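You operate a simulated robot arm through the tools that you are given. There is no shell and no other tool. Be economical: measure what you need, move in short steps, check, and stop when the job is done.

You are at the controls of a simulated robot arm. One attempt, no reset.

## Task
Correct the air pressure and run the packer at 30 packs a minute.
Fine: air needle in the green band, mode dial to Auto, one press of reset, and one of start last; change no other control.

It is judged by the outcome, as a careful person would: the job done as asked, and still so three seconds after it is handed in. It fails if anything else is knocked over, pushed out of place, dropped, spilled or broken.

## Robot
A 7-joint arm with a two-finger parallel gripper on a trunk, on a base that drives. Base frame: it is fixed to the floor where the robot stands at the start and does not move with it; the origin is under the middle of the robot, x ahead of it, y to its left, z up. Units: mm, rad, N and s.
With the tool pointing down near the work surface it reaches from about 100 to 920 mm from the robot's upright axis, wherever it stands. Its first joint turns from -2.897 to 2.897 rad. Places, roughly: black tub [-750, 2500, 1000]; brass tap [700, 0, 600]; control panel [-100, 700, 1300]; flap folder [-250, 2000, 1000]; glue heat dial [-1100, 2400, 800]; glue lump [-500, 2250, 1000]; left nozzle cap [-600, 2400, 1100]; middle nozzle cap [-500, 2300, 1100]; packer air valve handle [700, 0, 900]; packer emergency stop button [-100, 600, 1300]; packer jog button [-200, 600, 1200]; packer main switch [700, 0, 1200]; packer mode dial [-300, 800, 1300]; packer reset button [-200, 700, 1200]; packer speed dial [-200, 700, 1300]; packer start button [-300, 800, 1200]. Payload 1.57 kg.
The TCP is the grasp point between the finger pads, 30 mm short of the fingertips. In the tool frame z runs along the fingers and y along their closing line. The gripper opens to 80 mm. The fingers are 17 mm wide and 12 mm thick; the gripper's body (40 by 82 mm) begins 80 mm behind the TCP.
Orientation is that of the tool frame in the base frame, as [roll, pitch, yaw] about the fixed x, y, z axes, in that order (R = Rz(yaw) Ry(pitch) Rx(roll)). With the fingers straight down and closing along the base's y, the tool's x points along the base's -x, its y along +y and its z along -z.

## Interface
- The arm moves only by the tool nudge_tool. Its argument "rows" is a list of rows, each an object of numbers (a shift or turn left out is 0, a gripper value left out holds the last): "hand": the opening, from 0 (shut) to 1 (fully open); "tx", "ty", "tz": the shift along the tool's x, y, z in units of 30 mm (1.0 is 30 mm); "ax", "ay", "az": the turn, a rotation vector about the tool's x, y, z in units of 6 degrees (1.0 is 6 degrees). In form: [{"hand": .., "tx": .., "ty": .., "tz": .., "ax": .., "ay": .., "az": ..}, ...]. A call has 1 to 12 rows; each row shifts and turns the commanded pose from where the row before left it, along the tool's axes as they then stand. A call with a number of a shift or a turn outside -1 to 1 is refused whole. Rows are played at 5 a second. More than 50 mm and 0.15 rad between two rows, or a gripper value outside its range, and nothing of the call is played. Where a pose cannot be reached the arm comes as near as it can. A force on the tool above 40 N (or 10 N above the force at the start of the call, whichever is more), or a blocked arm, ends the call early, and 0.2 s more pass. The fingers move at their own pace (about 153 mm/s each) and stop on an object; they squeeze with about 34 N. The grip force told is the motor's: it shows also when the fingers shut on nothing. Time passes only in rows, and 0.2 s behind the last, so rows that do not move let the fingers close. It gives the time, the measured TCP pose, the force on the tool (base axes), the opening and the grip force at its end, in the units of the frame above (readings bear some noise), with the torque about the TCP (base axes, N m) and any sound that the robot's microphone picked up.
- Cameras (640 x 400 px; columns grow to the right, rows downward): "scene" is now at [-46.5, 265.2, 1415.8]; the picture's right is [0.82, -0.58, 0.00], its down [-0.06, -0.09, -0.99] and it looks along [0.57, 0.81, -0.11] (base axes); focal length 214 px, centre (320, 200). "wrist" rides on the gripper at [72, -7, -122] in the tool frame; the picture's right is [0.09, 1.00, 0.00], its down [-0.84, 0.08, -0.54] and it looks along [-0.54, 0.05, 0.84] (tool axes); focal length 238 px, centre (320, 200). There is no depth. A picture from a camera that has moved, and an enlarged one, comes with that camera's place and axes in the base frame and with its lens.
- snapshot(camera): a new picture of that camera. The clock stands still meanwhile.
- roll_base(legs): drives the robot by 1 to 6 legs, each [ahead, left, turn to the left] in mm, mm and rad, along the robot's own axes; the way and the turn of a leg run together, so that a leg with both is an arc; at most 1500 mm and 3.142 rad a leg. The arm and the cameras ride along, it lands a little off, and it stops where it bumps. It gives what a move gives.
- turn_head(pan, tilt): turns the head with the scene camera to pan (to the left, within 2.496 rad either way) and tilt (down, from -0.506 to 1.204), counted from straight ahead of the robot. It gives what a move gives.
- close_up(camera, box): a new picture of the part [left, top, right, bottom] of that camera's present view, enlarged. The clock stands still meanwhile.
- hand_in(): hands the job in; it is judged then, once.

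Go step by step. Nothing tells you exact positions but the pictures and the camera data: compare them with the known pose of the tool, close in by small moves and look again before you grip or let go. The budget is 120 turns and 82 pictures, counting those below and the enlarged ones. Unless the task says otherwise, let go and move clear before handing in, and close with one line.

The tools are called after ">>>" as name(argument=value, ...) on one line, values as JSON. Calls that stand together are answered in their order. nudge_tool: Moves the arm, as the interface text tells. Its arguments: {"type":"object","properties":{"rows":{"type":"array"}},"required":["rows"]} The other tools are called the same way: roll_base (legs) drives the base; turn_head (pan, tilt) turns the head that bears the scene camera; snapshot (camera) takes a picture; close_up (camera, box) takes an enlarged picture of a part of a camera's view; hand_in () hands the job in.

At the start:

```text
t: 0.0
tool_pos: [-87.0, 365.0, 1458.7]
tcp_rot: [3.141, 0.001, -3.141]
contact_force: [-0.1, -0.3, 0.2]
torque: [0.03, 0.0, -0.01]
width: 80.1
finger_force: 0.0
robot x, y, heading: [1.2, 1.2, -0.001]
head pan, tilt: [0.958, 0.11]
```

scene: 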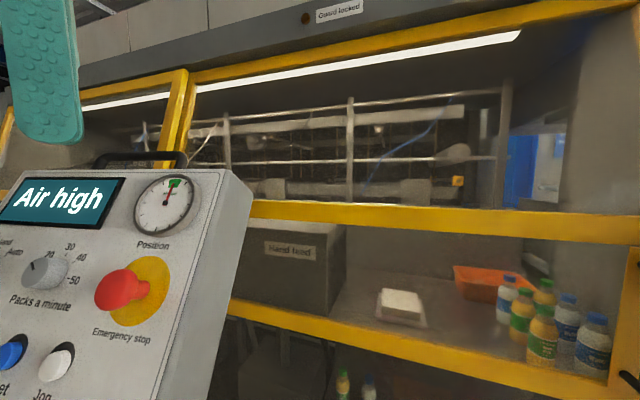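
wrist: 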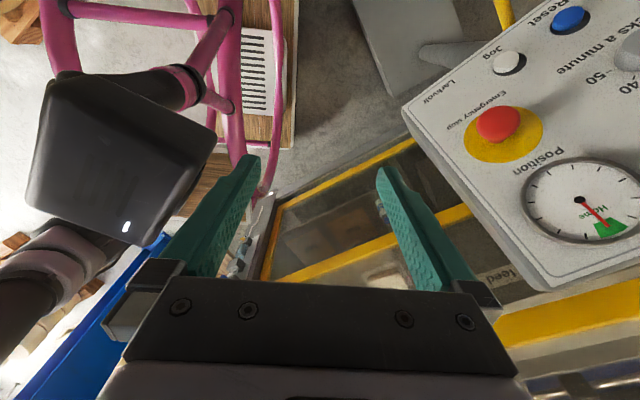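

The panel says "Air high", and the air valve should be ahead of me at about [700,0,900]. I'll look at the panel first and then turn to the valve.

>>> turn_head(pan=1.7, tilt=0.2)

>>> snapshot(camera="scene")

>>> turn_head(pan=0.0, tilt=0.5)

>>> snapshot(camera="scene")

```text
t: 1.1
tool_pos: [-87.1, 367.1, 1457.8]
tcp_rot: [-3.142, -0.001, 3.141]
contact_force: [0.7, 0.7, -0.2]
torque: [0.01, -0.04, 0.01]
width: 79.9
finger_force: 0.2
robot x, y, heading: [-0.1, -1.4, -0.002]
head pan, tilt: [1.7, 0.201]
```

```text
79 pictures are left
camera scene: at [-111.5, 282.2, 1407.5], right [0.99, 0.13, 0.0], down [0.03, -0.2, -0.98], along [-0.13, 0.97, -0.2], focal length 214 px, centre (320, 200)
```

scene: 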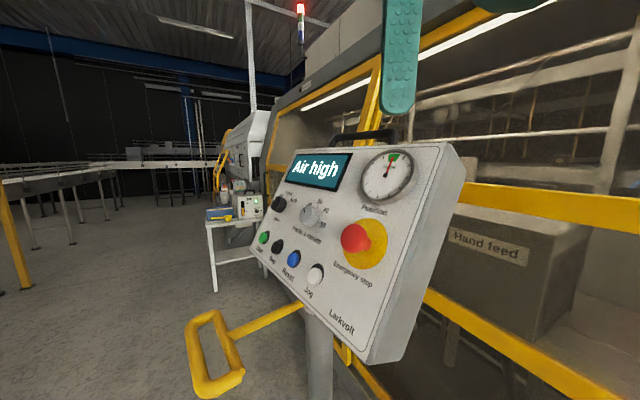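

```text
t: 2.8
tool_pos: [-86.5, 365.9, 1459.0]
tcp_rot: [3.14, -0.001, -3.14]
contact_force: [0.2, -0.3, 0.0]
torque: [-0.02, 0.0, 0.02]
width: 80.0
finger_force: 0.0
robot x, y, heading: [-0.7, 1.8, -0.002]
head pan, tilt: [0.0, 0.499]
```

```text
78 pictures are left
camera scene: at [-8.6, 189.9, 1379.8], right [0.0, -1.0, 0.0], down [-0.48, 0.0, -0.88], along [0.88, 0.0, -0.48], focal length 214 px, centre (320, 200)
```

scene: 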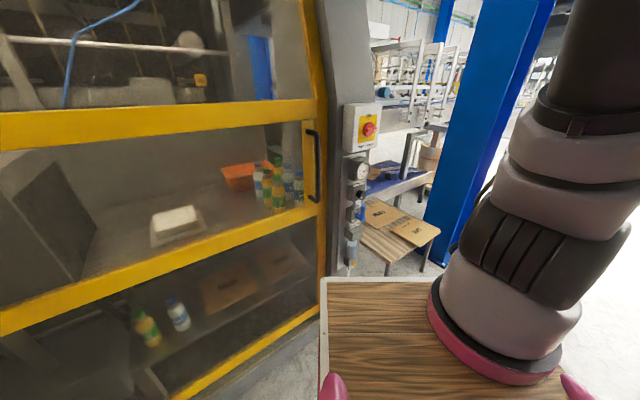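

>>> close_up(camera="scene", box=[320, 90, 400, 280])

>>> close_up(camera="scene", box=[330, 145, 390, 185])

```text
2.11 times, centred on (360, 185) of scene
camera zoom: at [-8.6, 189.9, 1379.8], right [0.0, -1.0, 0.0], down [-0.48, 0.0, -0.88], along [0.88, 0.0, -0.48], focal length 452 px, centre (236, 232)
```

zoom: 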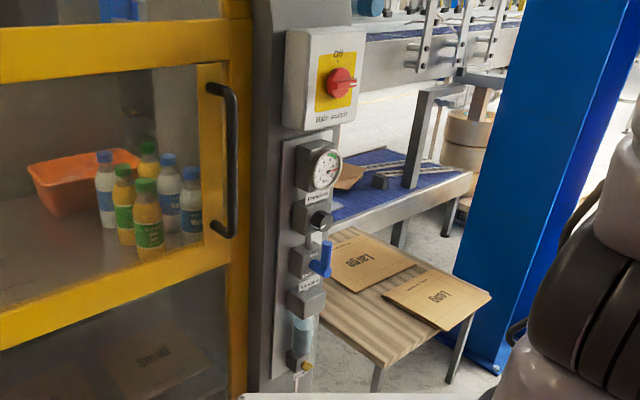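

```text
10.00 times, centred on (360, 165) of scene
camera zoom: at [-8.6, 189.9, 1379.8], right [0.0, -1.0, 0.0], down [-0.48, 0.0, -0.88], along [0.88, 0.0, -0.48], focal length 2145 px, centre (-80, 550)
```

zoom: 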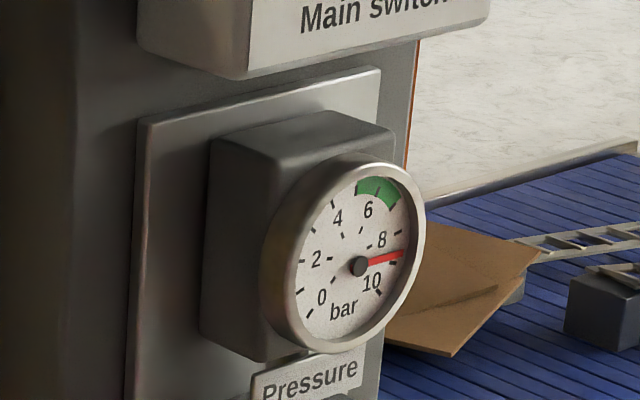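

The air assembly sits on the column at the right: gauge at about 8.7 bar (green is roughly 6–7), with the black "Pressure" regulator knob below it at about [700,40,1020]. I'll bring the tool round in front of it.

>>> nudge_tool(rows=[{"tx": -1, "ty": -0.75}, {"tx": -1, "ty": -0.75}, {"tx": -1, "ty": -0.75}, {"tx": -1, "ty": -0.75}, {"tx": -1, "ty": -0.75}, {"tx": -1, "ty": -0.75}, {"tx": -1, "ty": -0.75}, {"tx": -1, "ty": -0.75}, {"tx": -1, "ty": -0.75}, {"tx": -1, "ty": -0.75}, {"tx": -1, "ty": -0.75}, {"tx": -1, "ty": -0.75}])

>>> snapshot(camera="wrist")

>>> snapshot(camera="scene")

```text
t: 5.4
tool_pos: [274.1, 95.9, 1458.3]
tcp_rot: [3.141, 0.0, -3.14]
contact_force: [1.0, -0.6, 0.2]
torque: [0.0, -0.02, -0.01]
width: 80.1
finger_force: 0.0
robot x, y, heading: [1.6, -1.9, 0.001]
head pan, tilt: [0.0, 0.499]
```

```text
75 pictures are left
camera wrist: at [202.3, 90.7, 1580.6], right [-0.09, 1.0, 0.0], down [0.84, 0.08, 0.54], along [0.54, 0.05, -0.84], focal length 238 px, centre (320, 200)
```

wrist: 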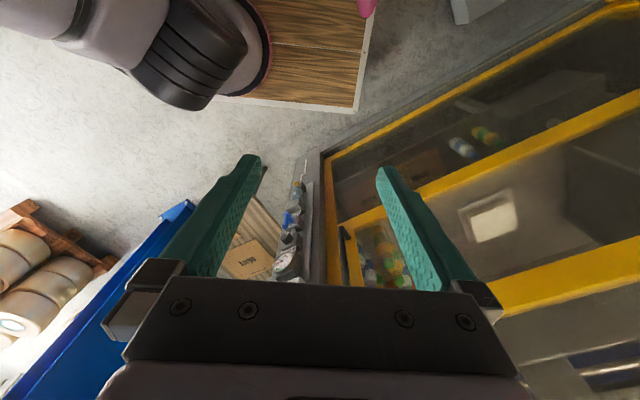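

```text
74 pictures are left
camera scene: at [-8.8, 189.9, 1379.8], right [0.0, -1.0, 0.0], down [-0.48, 0.0, -0.88], along [0.88, 0.0, -0.48], focal length 214 px, centre (320, 200)
```

scene: 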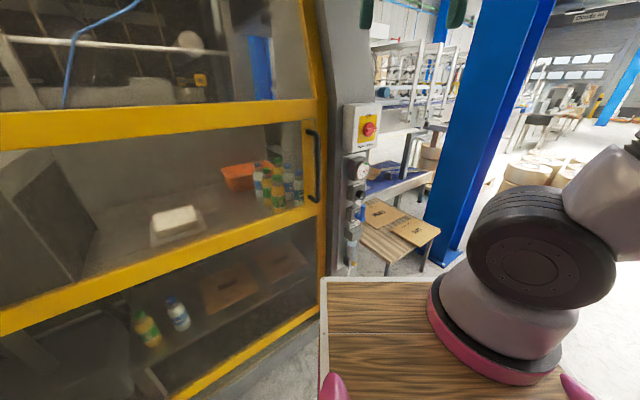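

The guard and air plate run diagonally, facing about (-0.82,-0.58,0). I'll tilt the tool to horizontal while moving it forward and to the right.

>>> nudge_tool(rows=[{"ay": -1, "tx": -0.58, "ty": -0.47}, {"ay": -1, "tx": -0.58, "tz": 0.06, "ty": -0.47}, {"ay": -1, "tx": -0.57, "tz": 0.12, "ty": -0.47}, {"ay": -1, "tx": -0.55, "tz": 0.18, "ty": -0.47}, {"ay": -1, "tx": -0.53, "tz": 0.24, "ty": -0.47}, {"ay": -1, "tx": -0.5, "tz": 0.29, "ty": -0.47}, {"ay": -1, "tx": -0.47, "tz": 0.34, "ty": -0.47}, {"ay": -1, "tx": -0.43, "tz": 0.39, "ty": -0.47}, {"ay": -1, "tx": -0.39, "tz": 0.43, "ty": -0.47}, {"ay": -1, "tx": -0.34, "tz": 0.47, "ty": -0.47}, {"ay": -1, "tx": -0.29, "tz": 0.5, "ty": -0.47}, {"ay": -1, "tx": -0.24, "tz": 0.53, "ty": -0.47}])

>>> nudge_tool(rows=[{"ay": -1, "tx": 0.5}, {"ay": -1, "tx": 0.5}, {"ay": -1, "tx": 0.5}, {"ax": -1, "tx": 0.8}, {"ax": -1, "tx": 0.8}, {"ax": -1, "tx": 0.8}, {"ax": -1, "tx": 0.8}, {"ax": -1, "tx": 0.8}, {"ax": -0.9, "tx": 0.8}])

>>> snapshot(camera="wrist")

>>> snapshot(camera="scene")

```text
t: 8.0
tool_pos: [481.4, -73.0, 1458.0]
tcp_rot: [3.139, 1.258, 3.138]
contact_force: [-0.1, -0.1, -0.4]
torque: [0.0, 0.0, 0.0]
width: 80.1
finger_force: 0.0
robot x, y, heading: [4.3, 1.9, -0.002]
head pan, tilt: [0.0, 0.499]
```

```text
t: 10.0
tool_pos: [503.5, -79.4, 1464.7]
tcp_rot: [-2.959, 1.567, -2.337]
contact_force: [-1.3, 0.9, 0.3]
torque: [-0.04, -0.03, -0.08]
width: 79.9
finger_force: 0.0
out of reach, approached as far as the arm can: row 1, 2, 3, 4, 5, 6, 7, 8, 9
robot x, y, heading: [1.3, -2.0, 0.001]
head pan, tilt: [0.0, 0.499]
```

```text
73 pictures are left
camera wrist: at [409.2, -155.6, 1393.9], right [-0.58, 0.81, -0.09], down [-0.48, -0.25, 0.84], along [0.66, 0.53, 0.54], focal length 238 px, centre (320, 200)
```

wrist: 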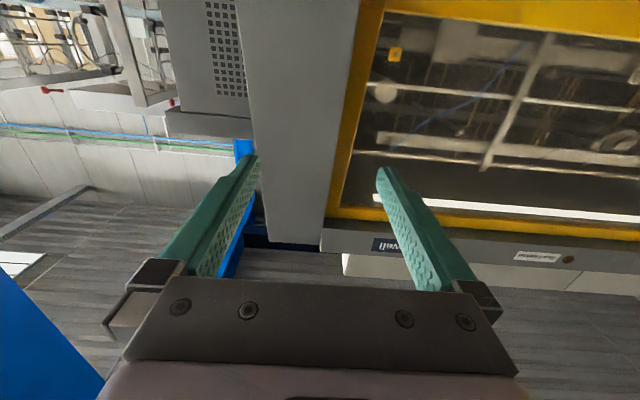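

```text
72 pictures are left
camera scene: at [-9.0, 190.4, 1379.7], right [0.0, -1.0, 0.0], down [-0.48, 0.0, -0.88], along [0.88, 0.0, -0.48], focal length 214 px, centre (320, 200)
```

scene: 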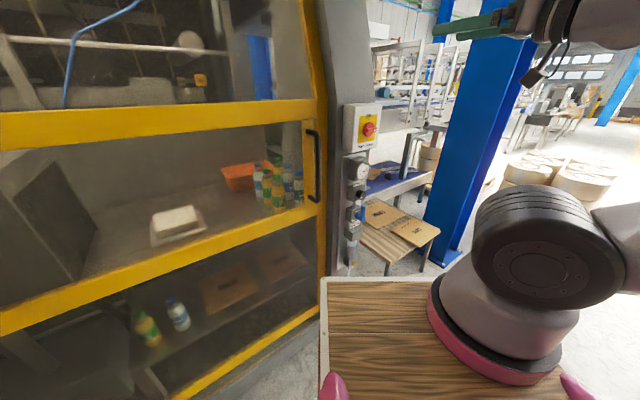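

The tool is nearly horizontal, but the arm couldn't come down in this posture. I'll look at the robot's own body to judge reach and clearance.

>>> turn_head(pan=-0.5, tilt=1.1)

>>> snapshot(camera="scene")

>>> turn_head(pan=-1.2, tilt=0.5)

>>> snapshot(camera="scene")

>>> turn_head(pan=2.49, tilt=0.5)

>>> snapshot(camera="scene")

```text
t: 11.0
tool_pos: [505.0, -79.8, 1464.8]
tcp_rot: [3.102, 1.568, -2.563]
contact_force: [-0.1, 0.2, 0.4]
torque: [-0.01, 0.0, 0.03]
width: 80.1
finger_force: 0.1
robot x, y, heading: [1.0, 0.6, -0.003]
head pan, tilt: [-0.499, 1.1]
```

```text
71 pictures are left
camera scene: at [-44.0, 159.5, 1332.2], right [-0.48, -0.88, 0.0], down [-0.78, 0.43, -0.45], along [0.4, -0.22, -0.89], focal length 214 px, centre (320, 200)
```

scene: 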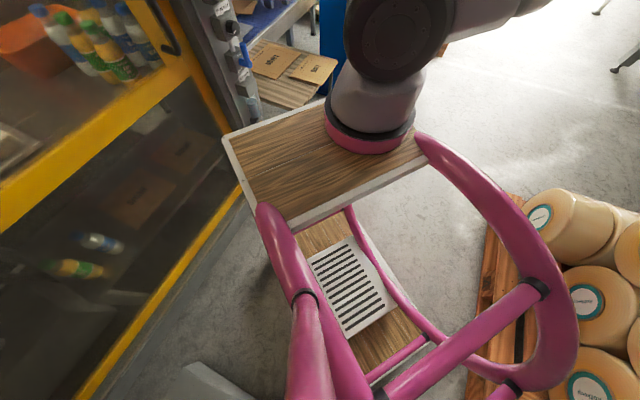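

```text
t: 12.1
tool_pos: [505.9, -80.4, 1464.7]
tcp_rot: [3.076, 1.568, -2.589]
contact_force: [-0.1, -0.2, 0.3]
torque: [0.02, 0.01, 0.04]
width: 79.9
finger_force: 0.0
robot x, y, heading: [3.6, -0.4, -0.002]
head pan, tilt: [-1.201, 0.499]
```

```text
70 pictures are left
camera scene: at [-66.6, 104.9, 1379.7], right [-0.93, -0.36, 0.0], down [-0.17, 0.45, -0.88], along [0.32, -0.82, -0.48], focal length 214 px, centre (320, 200)
```

scene: 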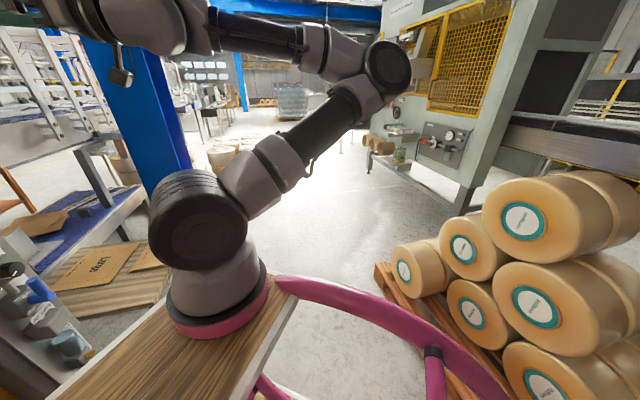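

```text
t: 15.2
tool_pos: [504.9, -80.1, 1466.6]
tcp_rot: [3.075, 1.569, -2.588]
contact_force: [0.8, -0.6, 0.1]
torque: [0.02, 0.03, -0.02]
width: 80.2
finger_force: 0.2
robot x, y, heading: [-0.2, -0.4, -0.0]
head pan, tilt: [2.491, 0.499]
```

```text
69 pictures are left
camera scene: at [-171.9, 244.9, 1379.8], right [0.61, 0.8, 0.0], down [0.38, -0.29, -0.88], along [-0.7, 0.53, -0.48], focal length 214 px, centre (320, 200)
```

scene: 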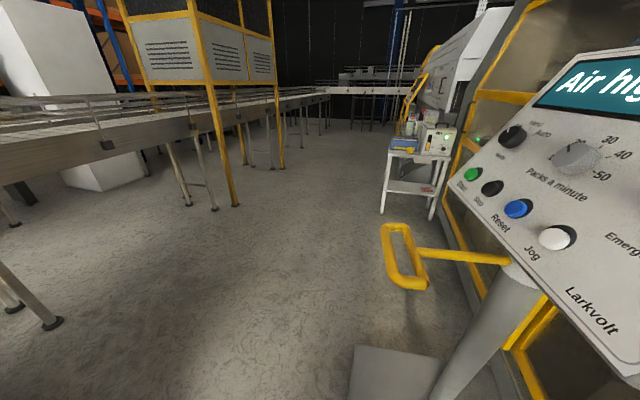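

The arm is folded back because the target is too close. I'll back the base about 260 mm away from the plate, straight out from its face, so the arm can reach forward and down.

>>> roll_base(legs=[[-220, -150, 0]])

>>> nudge_tool(rows=[{"tz": 0.8}, {"tz": 0.8}, {"tz": 0.8}, {"tz": 0.8}])

>>> turn_head(pan=0.3, tilt=0.4)

>>> snapshot(camera="scene")

```text
t: 17.1
tool_pos: [300.6, -221.7, 1464.6]
tcp_rot: [2.453, 1.57, 3.072]
contact_force: [1.1, 0.5, 0.4]
torque: [0.01, 0.01, 0.0]
width: 80.0
finger_force: 0.0
robot x, y, heading: [-204.4, -144.2, 0.003]
head pan, tilt: [2.491, 0.499]
stopped in leg 1: the robot was blocked; the commanded pose is now the measured one
```

```text
t: 18.1
tool_pos: [378.0, -167.8, 1466.4]
tcp_rot: [1.93, 1.568, 2.547]
contact_force: [0.0, -1.9, 0.6]
torque: [0.0, 0.03, 0.01]
width: 80.0
finger_force: 0.0
robot x, y, heading: [-204.0, -143.5, -0.001]
head pan, tilt: [2.491, 0.499]
```

```text
t: 20.1
tool_pos: [379.2, -168.8, 1464.0]
tcp_rot: [2.582, 1.57, -3.082]
contact_force: [-0.1, 0.7, -1.2]
torque: [0.03, 0.0, 0.0]
width: 80.1
finger_force: 0.1
robot x, y, heading: [-202.3, -140.3, 0.005]
head pan, tilt: [0.3, 0.4]
```

```text
68 pictures are left
camera scene: at [-215.5, 75.3, 1388.9], right [0.3, -0.95, 0.0], down [-0.37, -0.12, -0.92], along [0.88, 0.27, -0.39], focal length 214 px, centre (320, 200)
```

scene: 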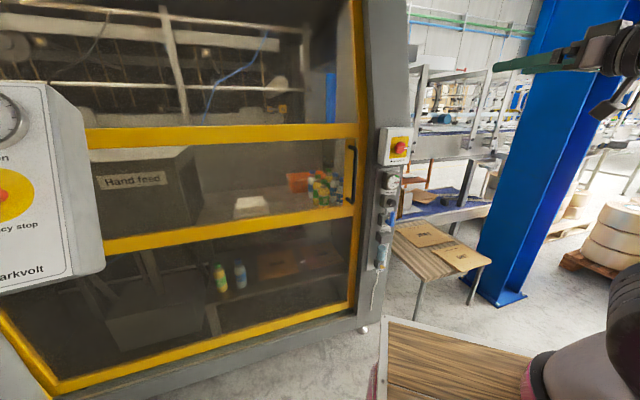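

The base stopped a little short against something, so I'll look behind and to the right for it, then zoom in on the air assembly from here.

>>> close_up(camera="scene", box=[360, 120, 424, 280])

>>> turn_head(pan=-2.1, tilt=0.8)

>>> snapshot(camera="scene")

```text
2.50 times, centred on (392, 200) of scene
camera zoom: at [-215.5, 75.3, 1388.9], right [0.3, -0.95, 0.0], down [-0.37, -0.12, -0.92], along [0.88, 0.27, -0.39], focal length 536 px, centre (140, 200)
```

zoom: 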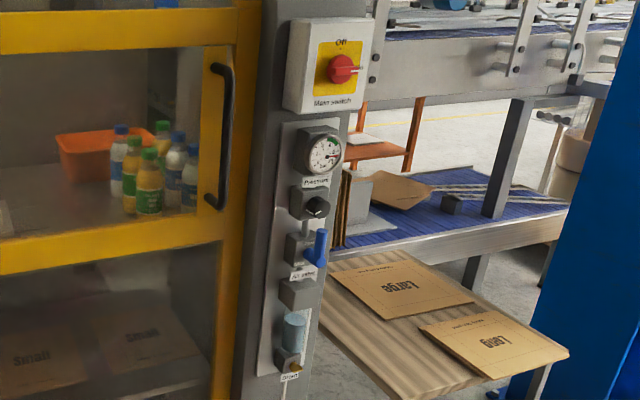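

```text
t: 22.3
tool_pos: [378.1, -166.7, 1466.3]
tcp_rot: [2.551, 1.571, -3.113]
contact_force: [0.8, -0.2, -0.7]
torque: [-0.01, -0.01, 0.01]
width: 79.8
finger_force: 0.0
robot x, y, heading: [-206.0, -140.5, 0.005]
head pan, tilt: [-2.1, 0.799]
```

```text
66 pictures are left
camera scene: at [-344.6, -22.0, 1353.9], right [-0.86, 0.5, 0.0], down [0.36, 0.62, -0.7], along [-0.35, -0.6, -0.72], focal length 214 px, centre (320, 200)
```

scene: 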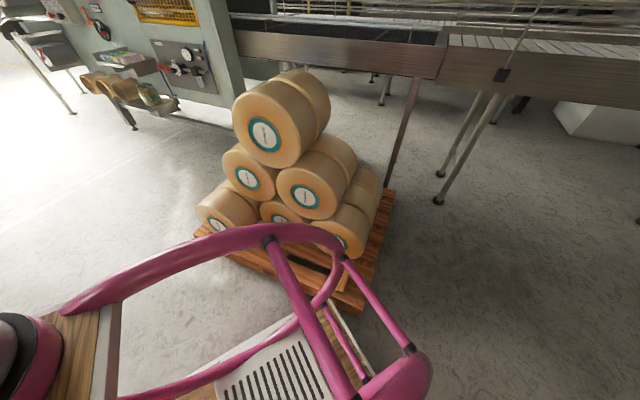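

The base only touched the pallet area and nothing has moved. Triangulated, the regulator knob's front is at about [772, 27, 982]. I'll lower the tool and move it forward to a standoff.

>>> nudge_tool(rows=[{"tz": 0.7, "tx": 0.7, "ty": -0.2}, {"tz": 0.7, "tx": 0.7, "ty": -0.2}, {"tz": 0.7, "tx": 0.7, "ty": -0.2}, {"tz": 0.7, "tx": 0.7, "ty": -0.2}, {"tz": 0.7, "tx": 0.7, "ty": -0.2}, {"tz": 0.7, "tx": 0.7, "ty": -0.2}, {"tz": 0.4, "tx": 1, "ty": -0.2}, {"tz": 0.4, "tx": 1, "ty": -0.2}, {"tz": 0.4, "tx": 1, "ty": -0.2}])

>>> snapshot(camera="wrist")

```text
t: 24.3
tool_pos: [542.2, -117.6, 1248.5]
tcp_rot: [-2.308, 1.568, -1.687]
contact_force: [-0.3, 0.5, -0.1]
torque: [-0.04, 0.04, 0.01]
width: 79.9
finger_force: 0.1
robot x, y, heading: [-203.4, -142.0, 0.001]
head pan, tilt: [-2.1, 0.799]
```

```text
65 pictures are left
camera wrist: at [445.9, -192.0, 1177.1], right [-0.58, 0.81, -0.09], down [-0.49, -0.25, 0.84], along [0.66, 0.53, 0.54], focal length 238 px, centre (320, 200)
```

wrist: 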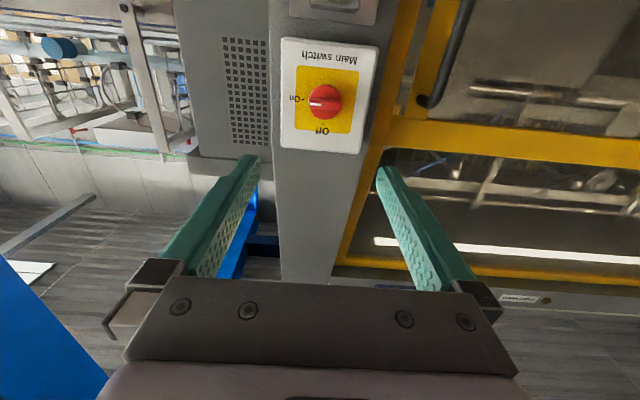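

Reachable in this posture. I'm continuing down to knob height.

>>> nudge_tool(rows=[{"tx": 1}, {"tx": 1}, {"tx": 1}, {"tx": 1}, {"tx": 1}, {"tx": 1}, {"tx": 1}, {"tx": 1}])

>>> snapshot(camera="wrist")

>>> turn_head(pan=0.1, tilt=0.4)

>>> snapshot(camera="scene")

```text
t: 26.1
tool_pos: [542.6, -118.2, 1009.8]
tcp_rot: [2.35, 1.57, 2.972]
contact_force: [0.1, 0.9, -0.6]
torque: [0.02, 0.01, 0.03]
width: 80.2
finger_force: 0.0
robot x, y, heading: [-205.7, -142.4, -0.0]
head pan, tilt: [-2.1, 0.799]
```

```text
64 pictures are left
camera wrist: at [446.7, -193.4, 937.1], right [-0.58, 0.81, -0.09], down [-0.49, -0.25, 0.84], along [0.66, 0.53, 0.54], focal length 238 px, centre (320, 200)
```

wrist: 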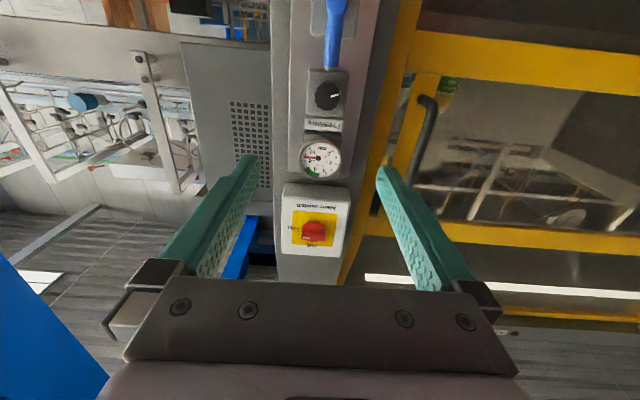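

```text
t: 28.2
tool_pos: [542.3, -117.4, 1009.2]
tcp_rot: [2.519, 1.567, 3.14]
contact_force: [-0.4, 0.3, 0.3]
torque: [-0.04, 0.02, -0.01]
width: 80.0
finger_force: 0.1
robot x, y, heading: [-203.1, -140.0, 0.003]
head pan, tilt: [0.099, 0.4]
```

```text
63 pictures are left
camera scene: at [-211.8, 57.0, 1388.9], right [0.1, -0.99, 0.0], down [-0.39, -0.04, -0.92], along [0.92, 0.09, -0.39], focal length 214 px, centre (320, 200)
```

scene: 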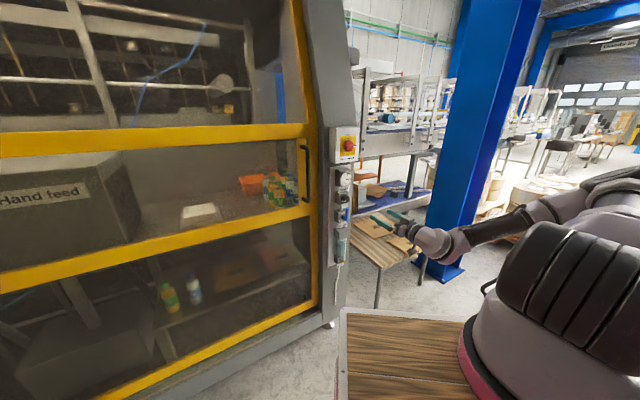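

The knob triangulates to about [738, 34, 998], roughly 250 mm ahead of the grasp point and 12 mm to its left. Next I move in and look again.

>>> nudge_tool(rows=[{"tz": 0.9, "ty": 0.1, "tx": 0.08}, {"tz": 0.9, "ty": 0.1, "tx": 0.08}, {"tz": 0.9, "ty": 0.1, "tx": 0.08}, {"tz": 0.9, "ty": 0.1, "tx": 0.08}, {"tz": 0.9}])

>>> snapshot(camera="wrist")

>>> close_up(camera="scene", box=[310, 120, 406, 260])

```text
t: 29.4
tool_pos: [643.9, -29.3, 1001.2]
tcp_rot: [2.753, 1.568, -2.912]
contact_force: [0.4, -1.7, 0.2]
torque: [-0.02, 0.01, 0.01]
width: 80.1
finger_force: 0.0
robot x, y, heading: [-205.6, -143.7, -0.003]
head pan, tilt: [0.099, 0.4]
```

```text
62 pictures are left
camera wrist: at [549.2, -104.6, 929.0], right [-0.58, 0.81, -0.09], down [-0.49, -0.25, 0.84], along [0.66, 0.53, 0.54], focal length 238 px, centre (320, 200)
```

wrist: 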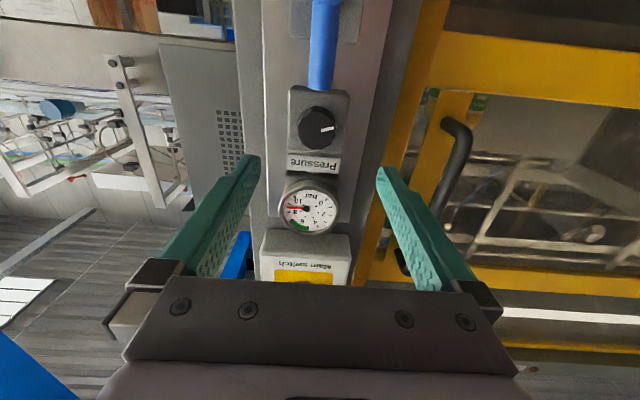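

```text
2.86 times, centred on (358, 190) of scene
camera zoom: at [-211.8, 56.9, 1389.0], right [0.1, -0.99, 0.0], down [-0.39, -0.04, -0.92], along [0.92, 0.09, -0.39], focal length 613 px, centre (211, 229)
```

zoom: 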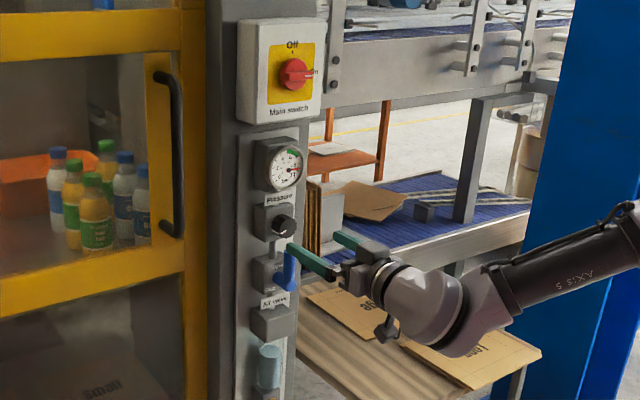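

Centred sideways, with the knob's front about 120 mm ahead of the grasp point. Advancing about 85 mm and lowering 3 mm.

>>> nudge_tool(rows=[{"tz": 0.75, "tx": 0.1}, {"tz": 0.7}, {"tz": 0.7}, {"tz": 0.7}])

>>> snapshot(camera="wrist")

>>> close_up(camera="scene", box=[320, 155, 384, 235])

```text
t: 30.4
tool_pos: [715.4, 21.1, 997.7]
tcp_rot: [2.868, 1.57, -2.8]
contact_force: [-0.2, -0.4, 0.0]
torque: [-0.03, 0.0, 0.02]
width: 80.0
finger_force: 0.1
robot x, y, heading: [-204.9, -139.4, 0.001]
head pan, tilt: [0.099, 0.4]
```

```text
60 pictures are left
camera wrist: at [620.1, -55.0, 925.4], right [-0.58, 0.81, -0.09], down [-0.49, -0.25, 0.84], along [0.66, 0.53, 0.54], focal length 238 px, centre (320, 200)
```

wrist: 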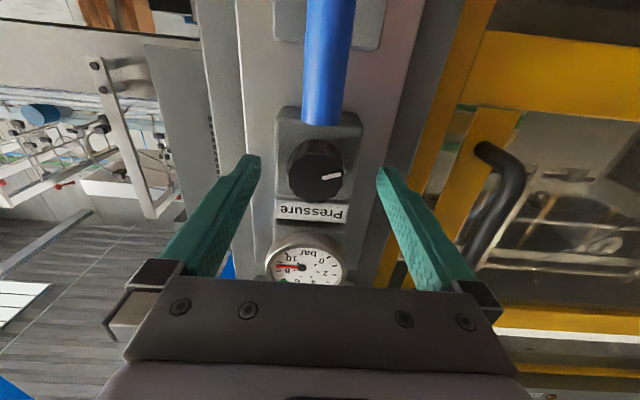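

```text
5.00 times, centred on (352, 195) of scene
camera zoom: at [-211.8, 56.9, 1389.0], right [0.1, -0.99, 0.0], down [-0.39, -0.04, -0.92], along [0.92, 0.09, -0.39], focal length 1072 px, centre (160, 225)
```

zoom: 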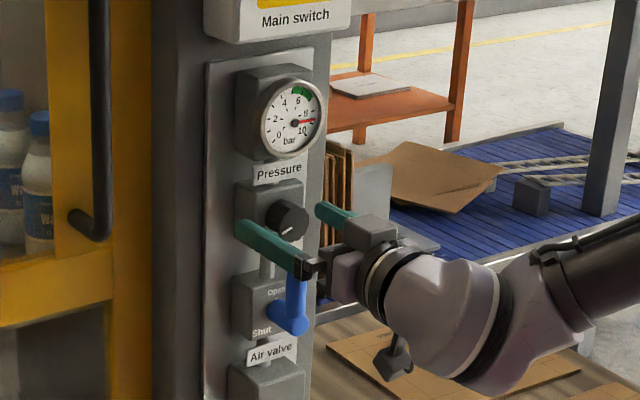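

The fingertips are beside the knob. I'll make small corrections (4 mm down, 3 mm right, 8 mm in), then close on it.

>>> nudge_tool(rows=[{"tx": 0.13, "ty": -0.1, "tz": 0.27}, {"hand": 0}, {"hand": 0}, {"hand": 0}])

>>> snapshot(camera="wrist")

```text
t: 31.4
tool_pos: [724.8, 22.8, 992.5]
tcp_rot: [2.092, 1.569, 2.709]
contact_force: [9.3, -1.2, 3.0]
torque: [0.0, 0.14, -0.37]
width: 60.0
finger_force: 45.0
robot x, y, heading: [-203.8, -140.3, 0.004]
head pan, tilt: [0.099, 0.4]
```

```text
58 pictures are left
camera wrist: at [628.5, -52.6, 920.8], right [-0.58, 0.81, -0.09], down [-0.49, -0.25, 0.84], along [0.66, 0.53, 0.54], focal length 238 px, centre (320, 200)
```

wrist: 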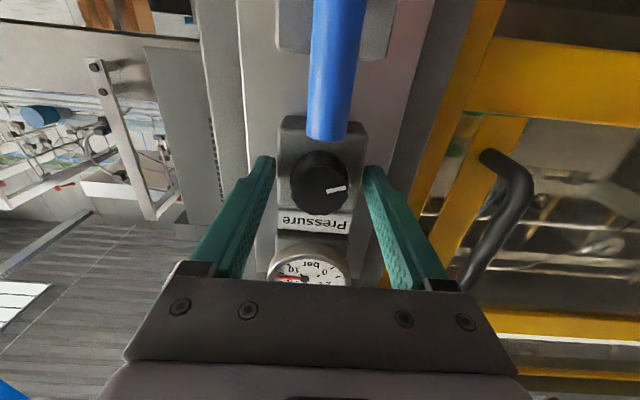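

The width of 60 mm means the fingers closed on the housing block behind the knob. I'll open, back off 14 mm and re-grip.

>>> nudge_tool(rows=[{"hand": 1}, {"hand": 1}, {"tz": -0.47}, {"hand": 0}, {"hand": 0}, {"hand": 0}])

>>> snapshot(camera="wrist")

```text
t: 32.8
tool_pos: [712.3, 15.1, 992.2]
tcp_rot: [2.582, 1.569, -3.086]
contact_force: [8.3, -3.1, -0.6]
torque: [-0.16, 0.23, -0.27]
width: 36.7
finger_force: 43.8
robot x, y, heading: [-199.9, -139.4, -0.001]
head pan, tilt: [0.099, 0.4]
```

```text
57 pictures are left
camera wrist: at [616.7, -61.1, 920.8], right [-0.58, 0.81, -0.09], down [-0.49, -0.25, 0.84], along [0.66, 0.53, 0.54], focal length 238 px, centre (320, 200)
```

wrist: 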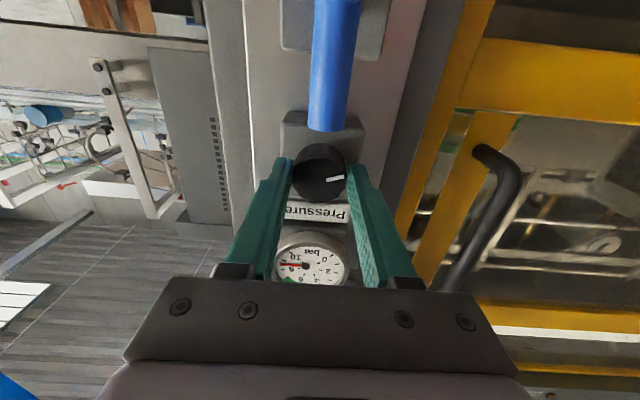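

Gripped on the knob at 36.7 mm. I'll turn it counter-clockwise 12° and check the gauge.

>>> nudge_tool(rows=[{"az": -0.5}, {"az": -0.5}, {"az": -0.5}, {"az": -0.5}])

>>> close_up(camera="scene", box=[330, 160, 378, 208])

>>> snapshot(camera="wrist")

```text
t: 33.8
tool_pos: [713.4, 14.1, 992.2]
tcp_rot: [-1.578, 1.36, -0.961]
contact_force: [13.4, -9.4, -3.7]
torque: [0.26, -0.35, -0.38]
width: 36.8
finger_force: 42.8
robot x, y, heading: [-206.9, -144.4, 0.001]
head pan, tilt: [0.099, 0.4]
```

```text
8.33 times, centred on (354, 184) of scene
camera zoom: at [-211.0, 56.7, 1389.0], right [0.1, -0.99, 0.0], down [-0.39, -0.04, -0.92], along [0.92, 0.09, -0.39], focal length 1787 px, centre (37, 333)
```

zoom: 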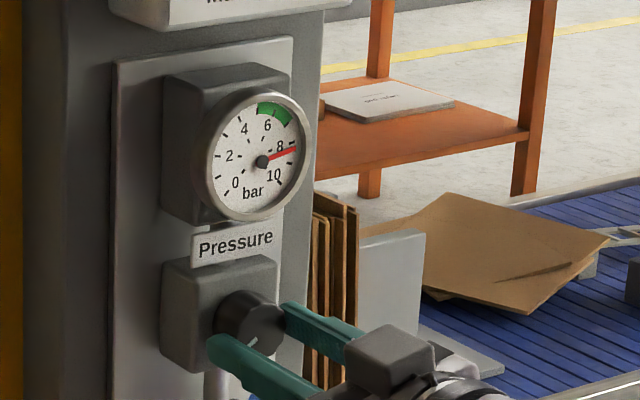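

```text
55 pictures are left
camera wrist: at [625.4, -73.6, 923.9], right [-0.55, 0.78, -0.3], down [-0.59, -0.11, 0.8], along [0.59, 0.62, 0.52], focal length 238 px, centre (320, 200)
```

wrist: 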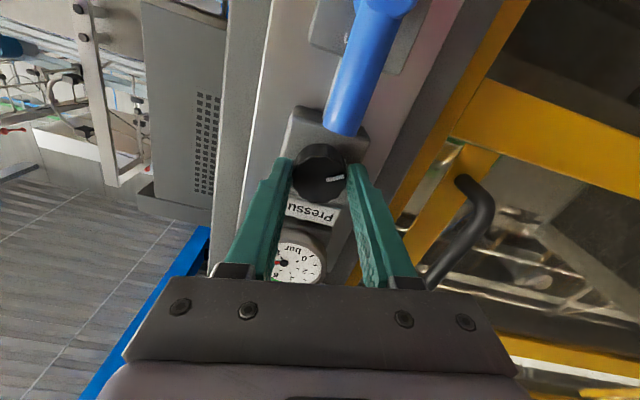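

That's the right direction: the needle dropped from about 8.8 to 8.2 over 12°. Turning another 24°.

>>> nudge_tool(rows=[{"az": -0.7, "ty": -0.05}, {"az": -0.7}, {"az": -0.7}, {"az": -0.7}, {"az": -0.7}, {"az": -0.5}])

>>> close_up(camera="scene", box=[330, 160, 378, 208])

```text
t: 35.2
tool_pos: [713.4, 13.2, 993.5]
tcp_rot: [-1.571, 0.944, -0.953]
contact_force: [17.6, -7.7, -1.2]
torque: [0.14, -0.11, -0.37]
width: 36.7
finger_force: 43.1
robot x, y, heading: [-202.8, -145.7, 0.004]
head pan, tilt: [0.099, 0.4]
```

```text
8.33 times, centred on (354, 184) of scene
camera zoom: at [-211.0, 56.7, 1389.0], right [0.1, -0.99, 0.0], down [-0.39, -0.04, -0.92], along [0.92, 0.09, -0.39], focal length 1787 px, centre (37, 333)
```

zoom: 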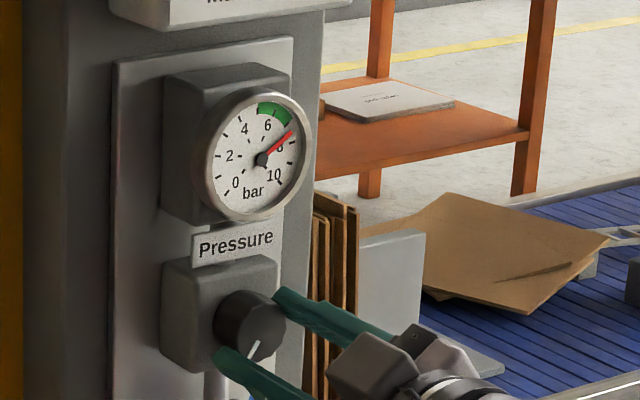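

The needle is at about 7.4 now. Another 24° or so should reach mid-green.

>>> nudge_tool(rows=[{"az": -0.7}, {"az": -0.7}, {"az": -0.7}, {"az": -0.7}, {"az": -0.7}, {"az": -0.5}])

>>> close_up(camera="scene", box=[330, 160, 378, 208])

```text
t: 36.6
tool_pos: [715.2, 12.5, 992.1]
tcp_rot: [-1.57, 0.523, -0.952]
contact_force: [25.5, -14.2, 6.9]
torque: [0.32, 0.05, -0.67]
width: 37.0
finger_force: 43.3
robot x, y, heading: [-200.5, -139.7, -0.002]
head pan, tilt: [0.099, 0.4]
```

```text
8.33 times, centred on (354, 184) of scene
camera zoom: at [-211.0, 56.4, 1389.0], right [0.1, -0.99, 0.0], down [-0.39, -0.04, -0.92], along [0.92, 0.09, -0.39], focal length 1787 px, centre (37, 333)
```

zoom: 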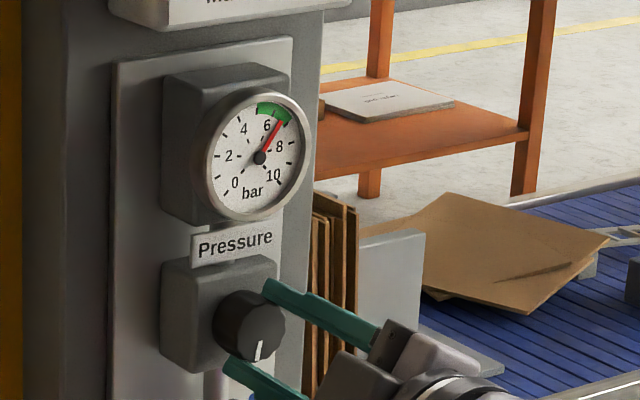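

Needle is just inside the upper edge of the green. About 10° more to centre it, easing the sideways load as I turn.

>>> nudge_tool(rows=[{"tx": 0.06, "ty": -0.03}, {"az": -0.6}, {"az": -0.6}, {"az": -0.6}])

>>> close_up(camera="scene", box=[336, 162, 368, 194])

>>> snapshot(camera="wrist")

```text
t: 37.6
tool_pos: [711.9, 16.0, 994.3]
tcp_rot: [-1.569, 0.334, -0.946]
contact_force: [6.2, 3.6, 22.8]
torque: [1.16, 0.16, -0.13]
width: 36.5
finger_force: 42.8
robot x, y, heading: [-201.9, -141.9, 0.002]
head pan, tilt: [0.099, 0.4]
```

```text
12.50 times, centred on (352, 178) of scene
camera zoom: at [-212.5, 57.1, 1389.0], right [0.1, -0.99, 0.0], down [-0.39, -0.04, -0.92], along [0.92, 0.09, -0.39], focal length 2681 px, centre (-80, 475)
```

zoom: 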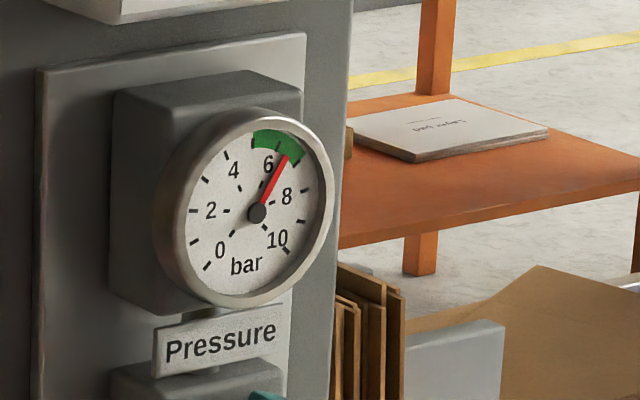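

```text
51 pictures are left
camera wrist: at [653.4, -112.9, 977.8], right [-0.14, 0.2, -0.97], down [-0.92, 0.35, 0.2], along [0.37, 0.92, 0.13], focal length 238 px, centre (320, 200)
```

wrist: 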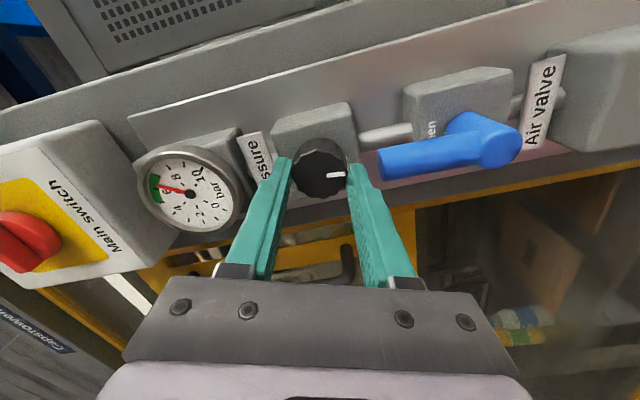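

Needle is in the green, a bit above centre. I'll turn slightly more, then open only partway, because the blue valve handle is near the lower finger, and back straight out.

>>> nudge_tool(rows=[{"az": -0.5}, {"hand": 0.56}, {"hand": 0.56}, {"tz": -0.5}, {"tz": -0.8}, {"tz": -0.8}, {"tz": -0.8}])

>>> close_up(camera="scene", box=[336, 162, 368, 194])

>>> snapshot(camera="wrist")

```text
t: 38.5
tool_pos: [709.3, 16.0, 997.7]
tcp_rot: [-1.564, 0.283, -0.942]
contact_force: [-1.7, 5.2, 7.4]
torque: [0.21, -0.04, 0.06]
width: 39.8
finger_force: 0.0
robot x, y, heading: [-206.2, -141.6, 0.004]
head pan, tilt: [0.099, 0.4]
stopped in row 4: the force on the tool passed its limit at 63 N (the readings are from after the stop); the commanded pose is now the measured one
```

```text
12.50 times, centred on (352, 178) of scene
camera zoom: at [-212.2, 57.4, 1388.9], right [0.1, -0.99, 0.0], down [-0.39, -0.04, -0.92], along [0.92, 0.09, -0.39], focal length 2681 px, centre (-80, 475)
```

zoom: 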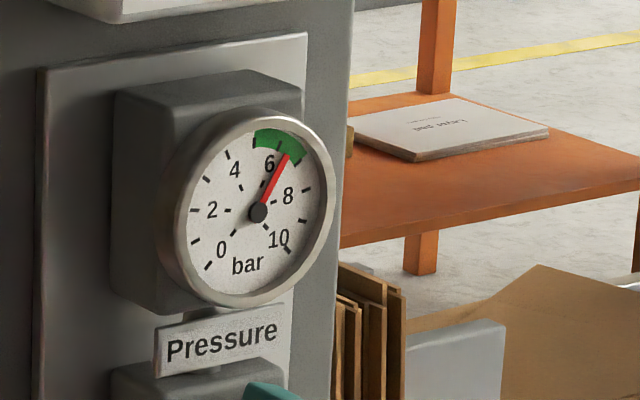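

```text
49 pictures are left
camera wrist: at [652.1, -112.2, 983.2], right [-0.11, 0.16, -0.98], down [-0.92, 0.35, 0.16], along [0.37, 0.92, 0.11], focal length 238 px, centre (320, 200)
```

wrist: 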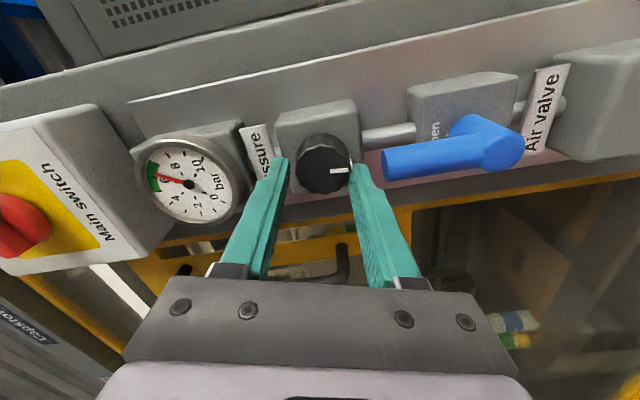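

The fingers are released and the needle is still in the green. Backing out straight.

>>> nudge_tool(rows=[{"hand": 0.56}, {"tz": -0.4}, {"tz": -0.8}, {"tz": -0.9}, {"tz": -0.9}, {"tz": -0.9}])

>>> close_up(camera="wrist", box=[130, 120, 330, 245])

```text
t: 39.9
tool_pos: [615.0, -53.8, 994.9]
tcp_rot: [-1.566, 0.284, -0.945]
contact_force: [0.0, 0.8, 0.2]
torque: [0.03, 0.01, -0.02]
width: 44.7
finger_force: 0.1
robot x, y, heading: [-203.7, -140.7, 0.001]
head pan, tilt: [0.099, 0.4]
```

```text
3.20 times, centred on (230, 182) of wrist
camera zoom: at [557.6, -182.0, 980.7], right [-0.11, 0.16, -0.98], down [-0.92, 0.35, 0.16], along [0.37, 0.92, 0.11], focal length 763 px, centre (608, 256)
```

zoom: 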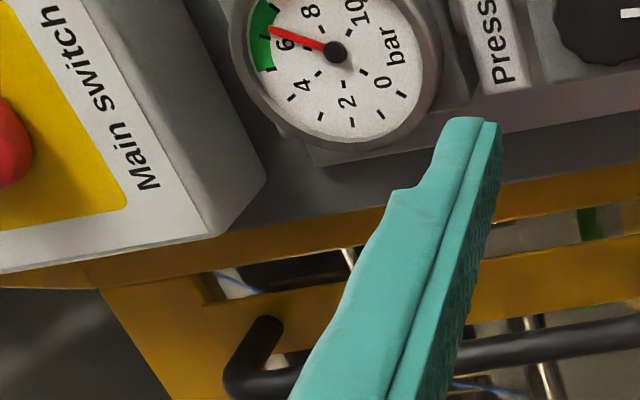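

Pressure is set, with the needle around 6.4 in the 5–7 green band. Next I'll turn the wrist back, retract and raise the arm, then drive round to face the control panel.

>>> nudge_tool(rows=[{"az": 1, "tz": -0.3}, {"az": 1, "tz": -0.3}, {"az": 1, "tz": -0.3}, {"az": 1, "tz": -0.3}, {"az": 1, "tz": -0.3}, {"az": 1, "tz": -0.3}, {"az": 1, "tz": -0.3}, {"az": 1, "tz": -0.3}, {"az": 1, "tz": -0.3}, {"az": 1, "tz": -0.3}, {"az": 1, "tz": -0.3}, {"az": 1, "tz": -0.3}])

>>> nudge_tool(rows=[{"tx": -1, "tz": -0.4}, {"tx": -1, "tz": -0.4}, {"tx": -1, "tz": -0.4}, {"tx": -1, "tz": -0.4}, {"tx": -1, "tz": -0.4}, {"tx": -1, "tz": -0.4}, {"tx": -1, "tz": -0.6}, {"tx": -1, "tz": -0.6}, {"tx": -1, "tz": -0.6}, {"tx": -1, "tz": -0.6}, {"tx": -1, "tz": -0.6}, {"tx": -1, "tz": -0.6}])

>>> turn_head(pan=1.57, tilt=0.5)

>>> snapshot(camera="scene")

```text
t: 42.5
tool_pos: [526.6, -116.9, 994.4]
tcp_rot: [-1.46, 1.544, -0.834]
contact_force: [1.1, 0.2, -0.4]
torque: [0.0, -0.01, 0.01]
width: 44.7
finger_force: 0.1
robot x, y, heading: [-204.7, -143.4, 0.002]
head pan, tilt: [0.099, 0.4]
```

```text
t: 45.1
tool_pos: [446.3, -228.8, 1350.1]
tcp_rot: [-1.466, 1.542, -0.841]
contact_force: [1.0, 0.1, -0.7]
torque: [0.03, -0.04, 0.01]
width: 44.8
finger_force: 0.0
out of reach, approached as far as the arm can: row 4, 5, 6, 7, 8, 9
robot x, y, heading: [-202.0, -139.2, 0.005]
head pan, tilt: [0.099, 0.4]
```

```text
t: 46.7
tool_pos: [447.3, -228.4, 1348.7]
tcp_rot: [-1.456, 1.542, -0.83]
contact_force: [0.7, 0.3, 0.1]
torque: [0.0, -0.01, 0.04]
width: 44.9
finger_force: 0.1
robot x, y, heading: [-204.9, -142.5, -0.003]
head pan, tilt: [1.571, 0.499]
```

```text
47 pictures are left
camera scene: at [-304.2, 138.9, 1379.8], right [1.0, 0.0, 0.0], down [0.0, -0.48, -0.88], along [0.0, 0.88, -0.48], focal length 214 px, centre (320, 200)
```

scene: 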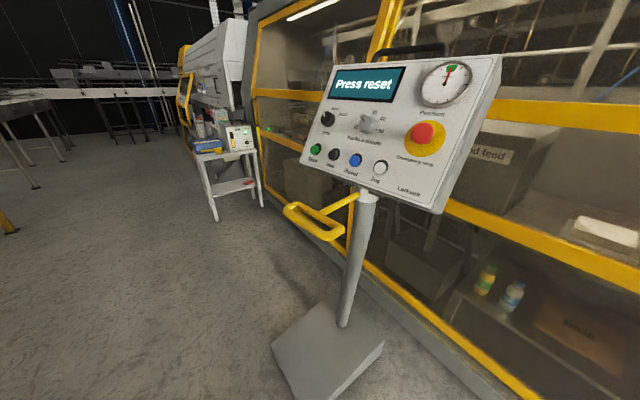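

The display now says "Press reset", so the air reading is accepted. Before driving I'll fold the tool in, straight ahead and tilted down, so it stays clear of the panel.

>>> nudge_tool(rows=[{"ax": 0.98}, {"ax": 0.98}, {"ax": 0.98}, {"ax": 0.98}, {"ax": 0.98}, {"ax": 0.98}, {"ay": 1, "tz": -0.5}, {"ay": 1, "tz": -0.5}, {"ay": 1, "tz": -0.5}, {"ay": 1, "tz": -0.6}, {"ay": 1, "tz": -0.6}])

>>> close_up(camera="scene", box=[295, 45, 515, 220])

```text
t: 49.1
tool_pos: [415.6, -244.6, 1398.9]
tcp_rot: [-3.093, 1.066, -3.089]
contact_force: [0.6, -0.3, -0.2]
torque: [0.02, -0.03, 0.03]
width: 44.8
finger_force: 0.0
out of reach, approached as far as the arm can: row 1, 2, 3, 4, 5, 6
robot x, y, heading: [-205.9, -141.1, 0.003]
head pan, tilt: [1.571, 0.499]
```

```text
2.29 times, centred on (405, 132) of scene
camera zoom: at [-304.0, 138.5, 1379.9], right [1.0, 0.0, 0.0], down [0.0, -0.48, -0.88], along [0.0, 0.88, -0.48], focal length 490 px, centre (126, 354)
```

zoom: 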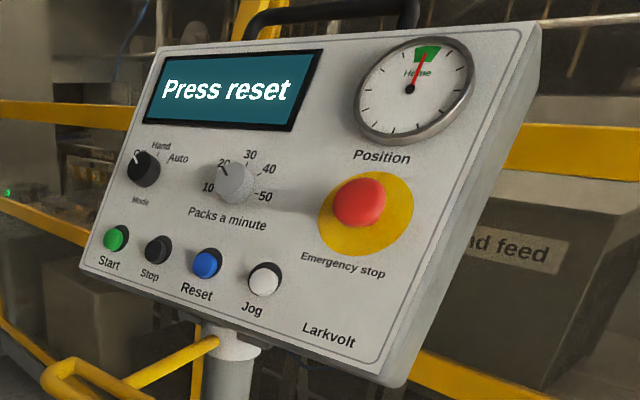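

Mode is at Off and needs to go clockwise to Auto; the speed dial looks near 20 and I'll check it up close. First I retract a bit more.

>>> nudge_tool(rows=[{"tz": -0.875, "tx": 0.485}, {"tz": -0.875, "tx": 0.485}, {"tz": -0.875, "tx": 0.485}, {"tz": -0.875, "tx": 0.485}, {"tz": -0.875, "tx": 0.485}])

>>> close_up(camera="scene", box=[330, 95, 400, 145])

```text
t: 50.3
tool_pos: [266.7, -246.1, 1398.1]
tcp_rot: [-3.096, 1.068, -3.092]
contact_force: [-0.2, 0.1, 0.4]
torque: [-0.01, 0.05, 0.04]
width: 44.6
finger_force: 0.1
robot x, y, heading: [-203.6, -142.8, -0.002]
head pan, tilt: [1.571, 0.499]
```

```text
8.00 times, centred on (365, 120) of scene
camera zoom: at [-303.8, 139.0, 1379.8], right [1.0, 0.0, 0.0], down [0.0, -0.48, -0.88], along [0.0, 0.88, -0.48], focal length 1716 px, centre (-40, 840)
```

zoom: 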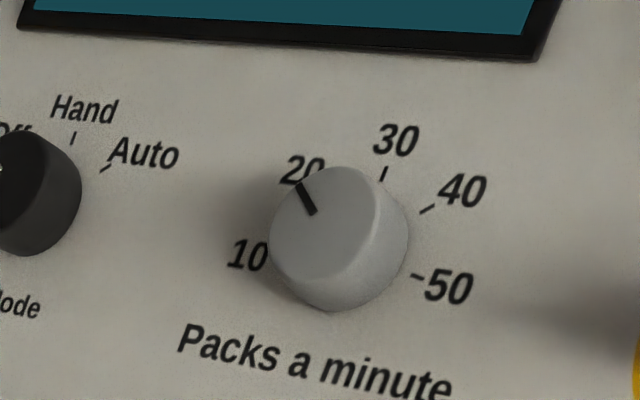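

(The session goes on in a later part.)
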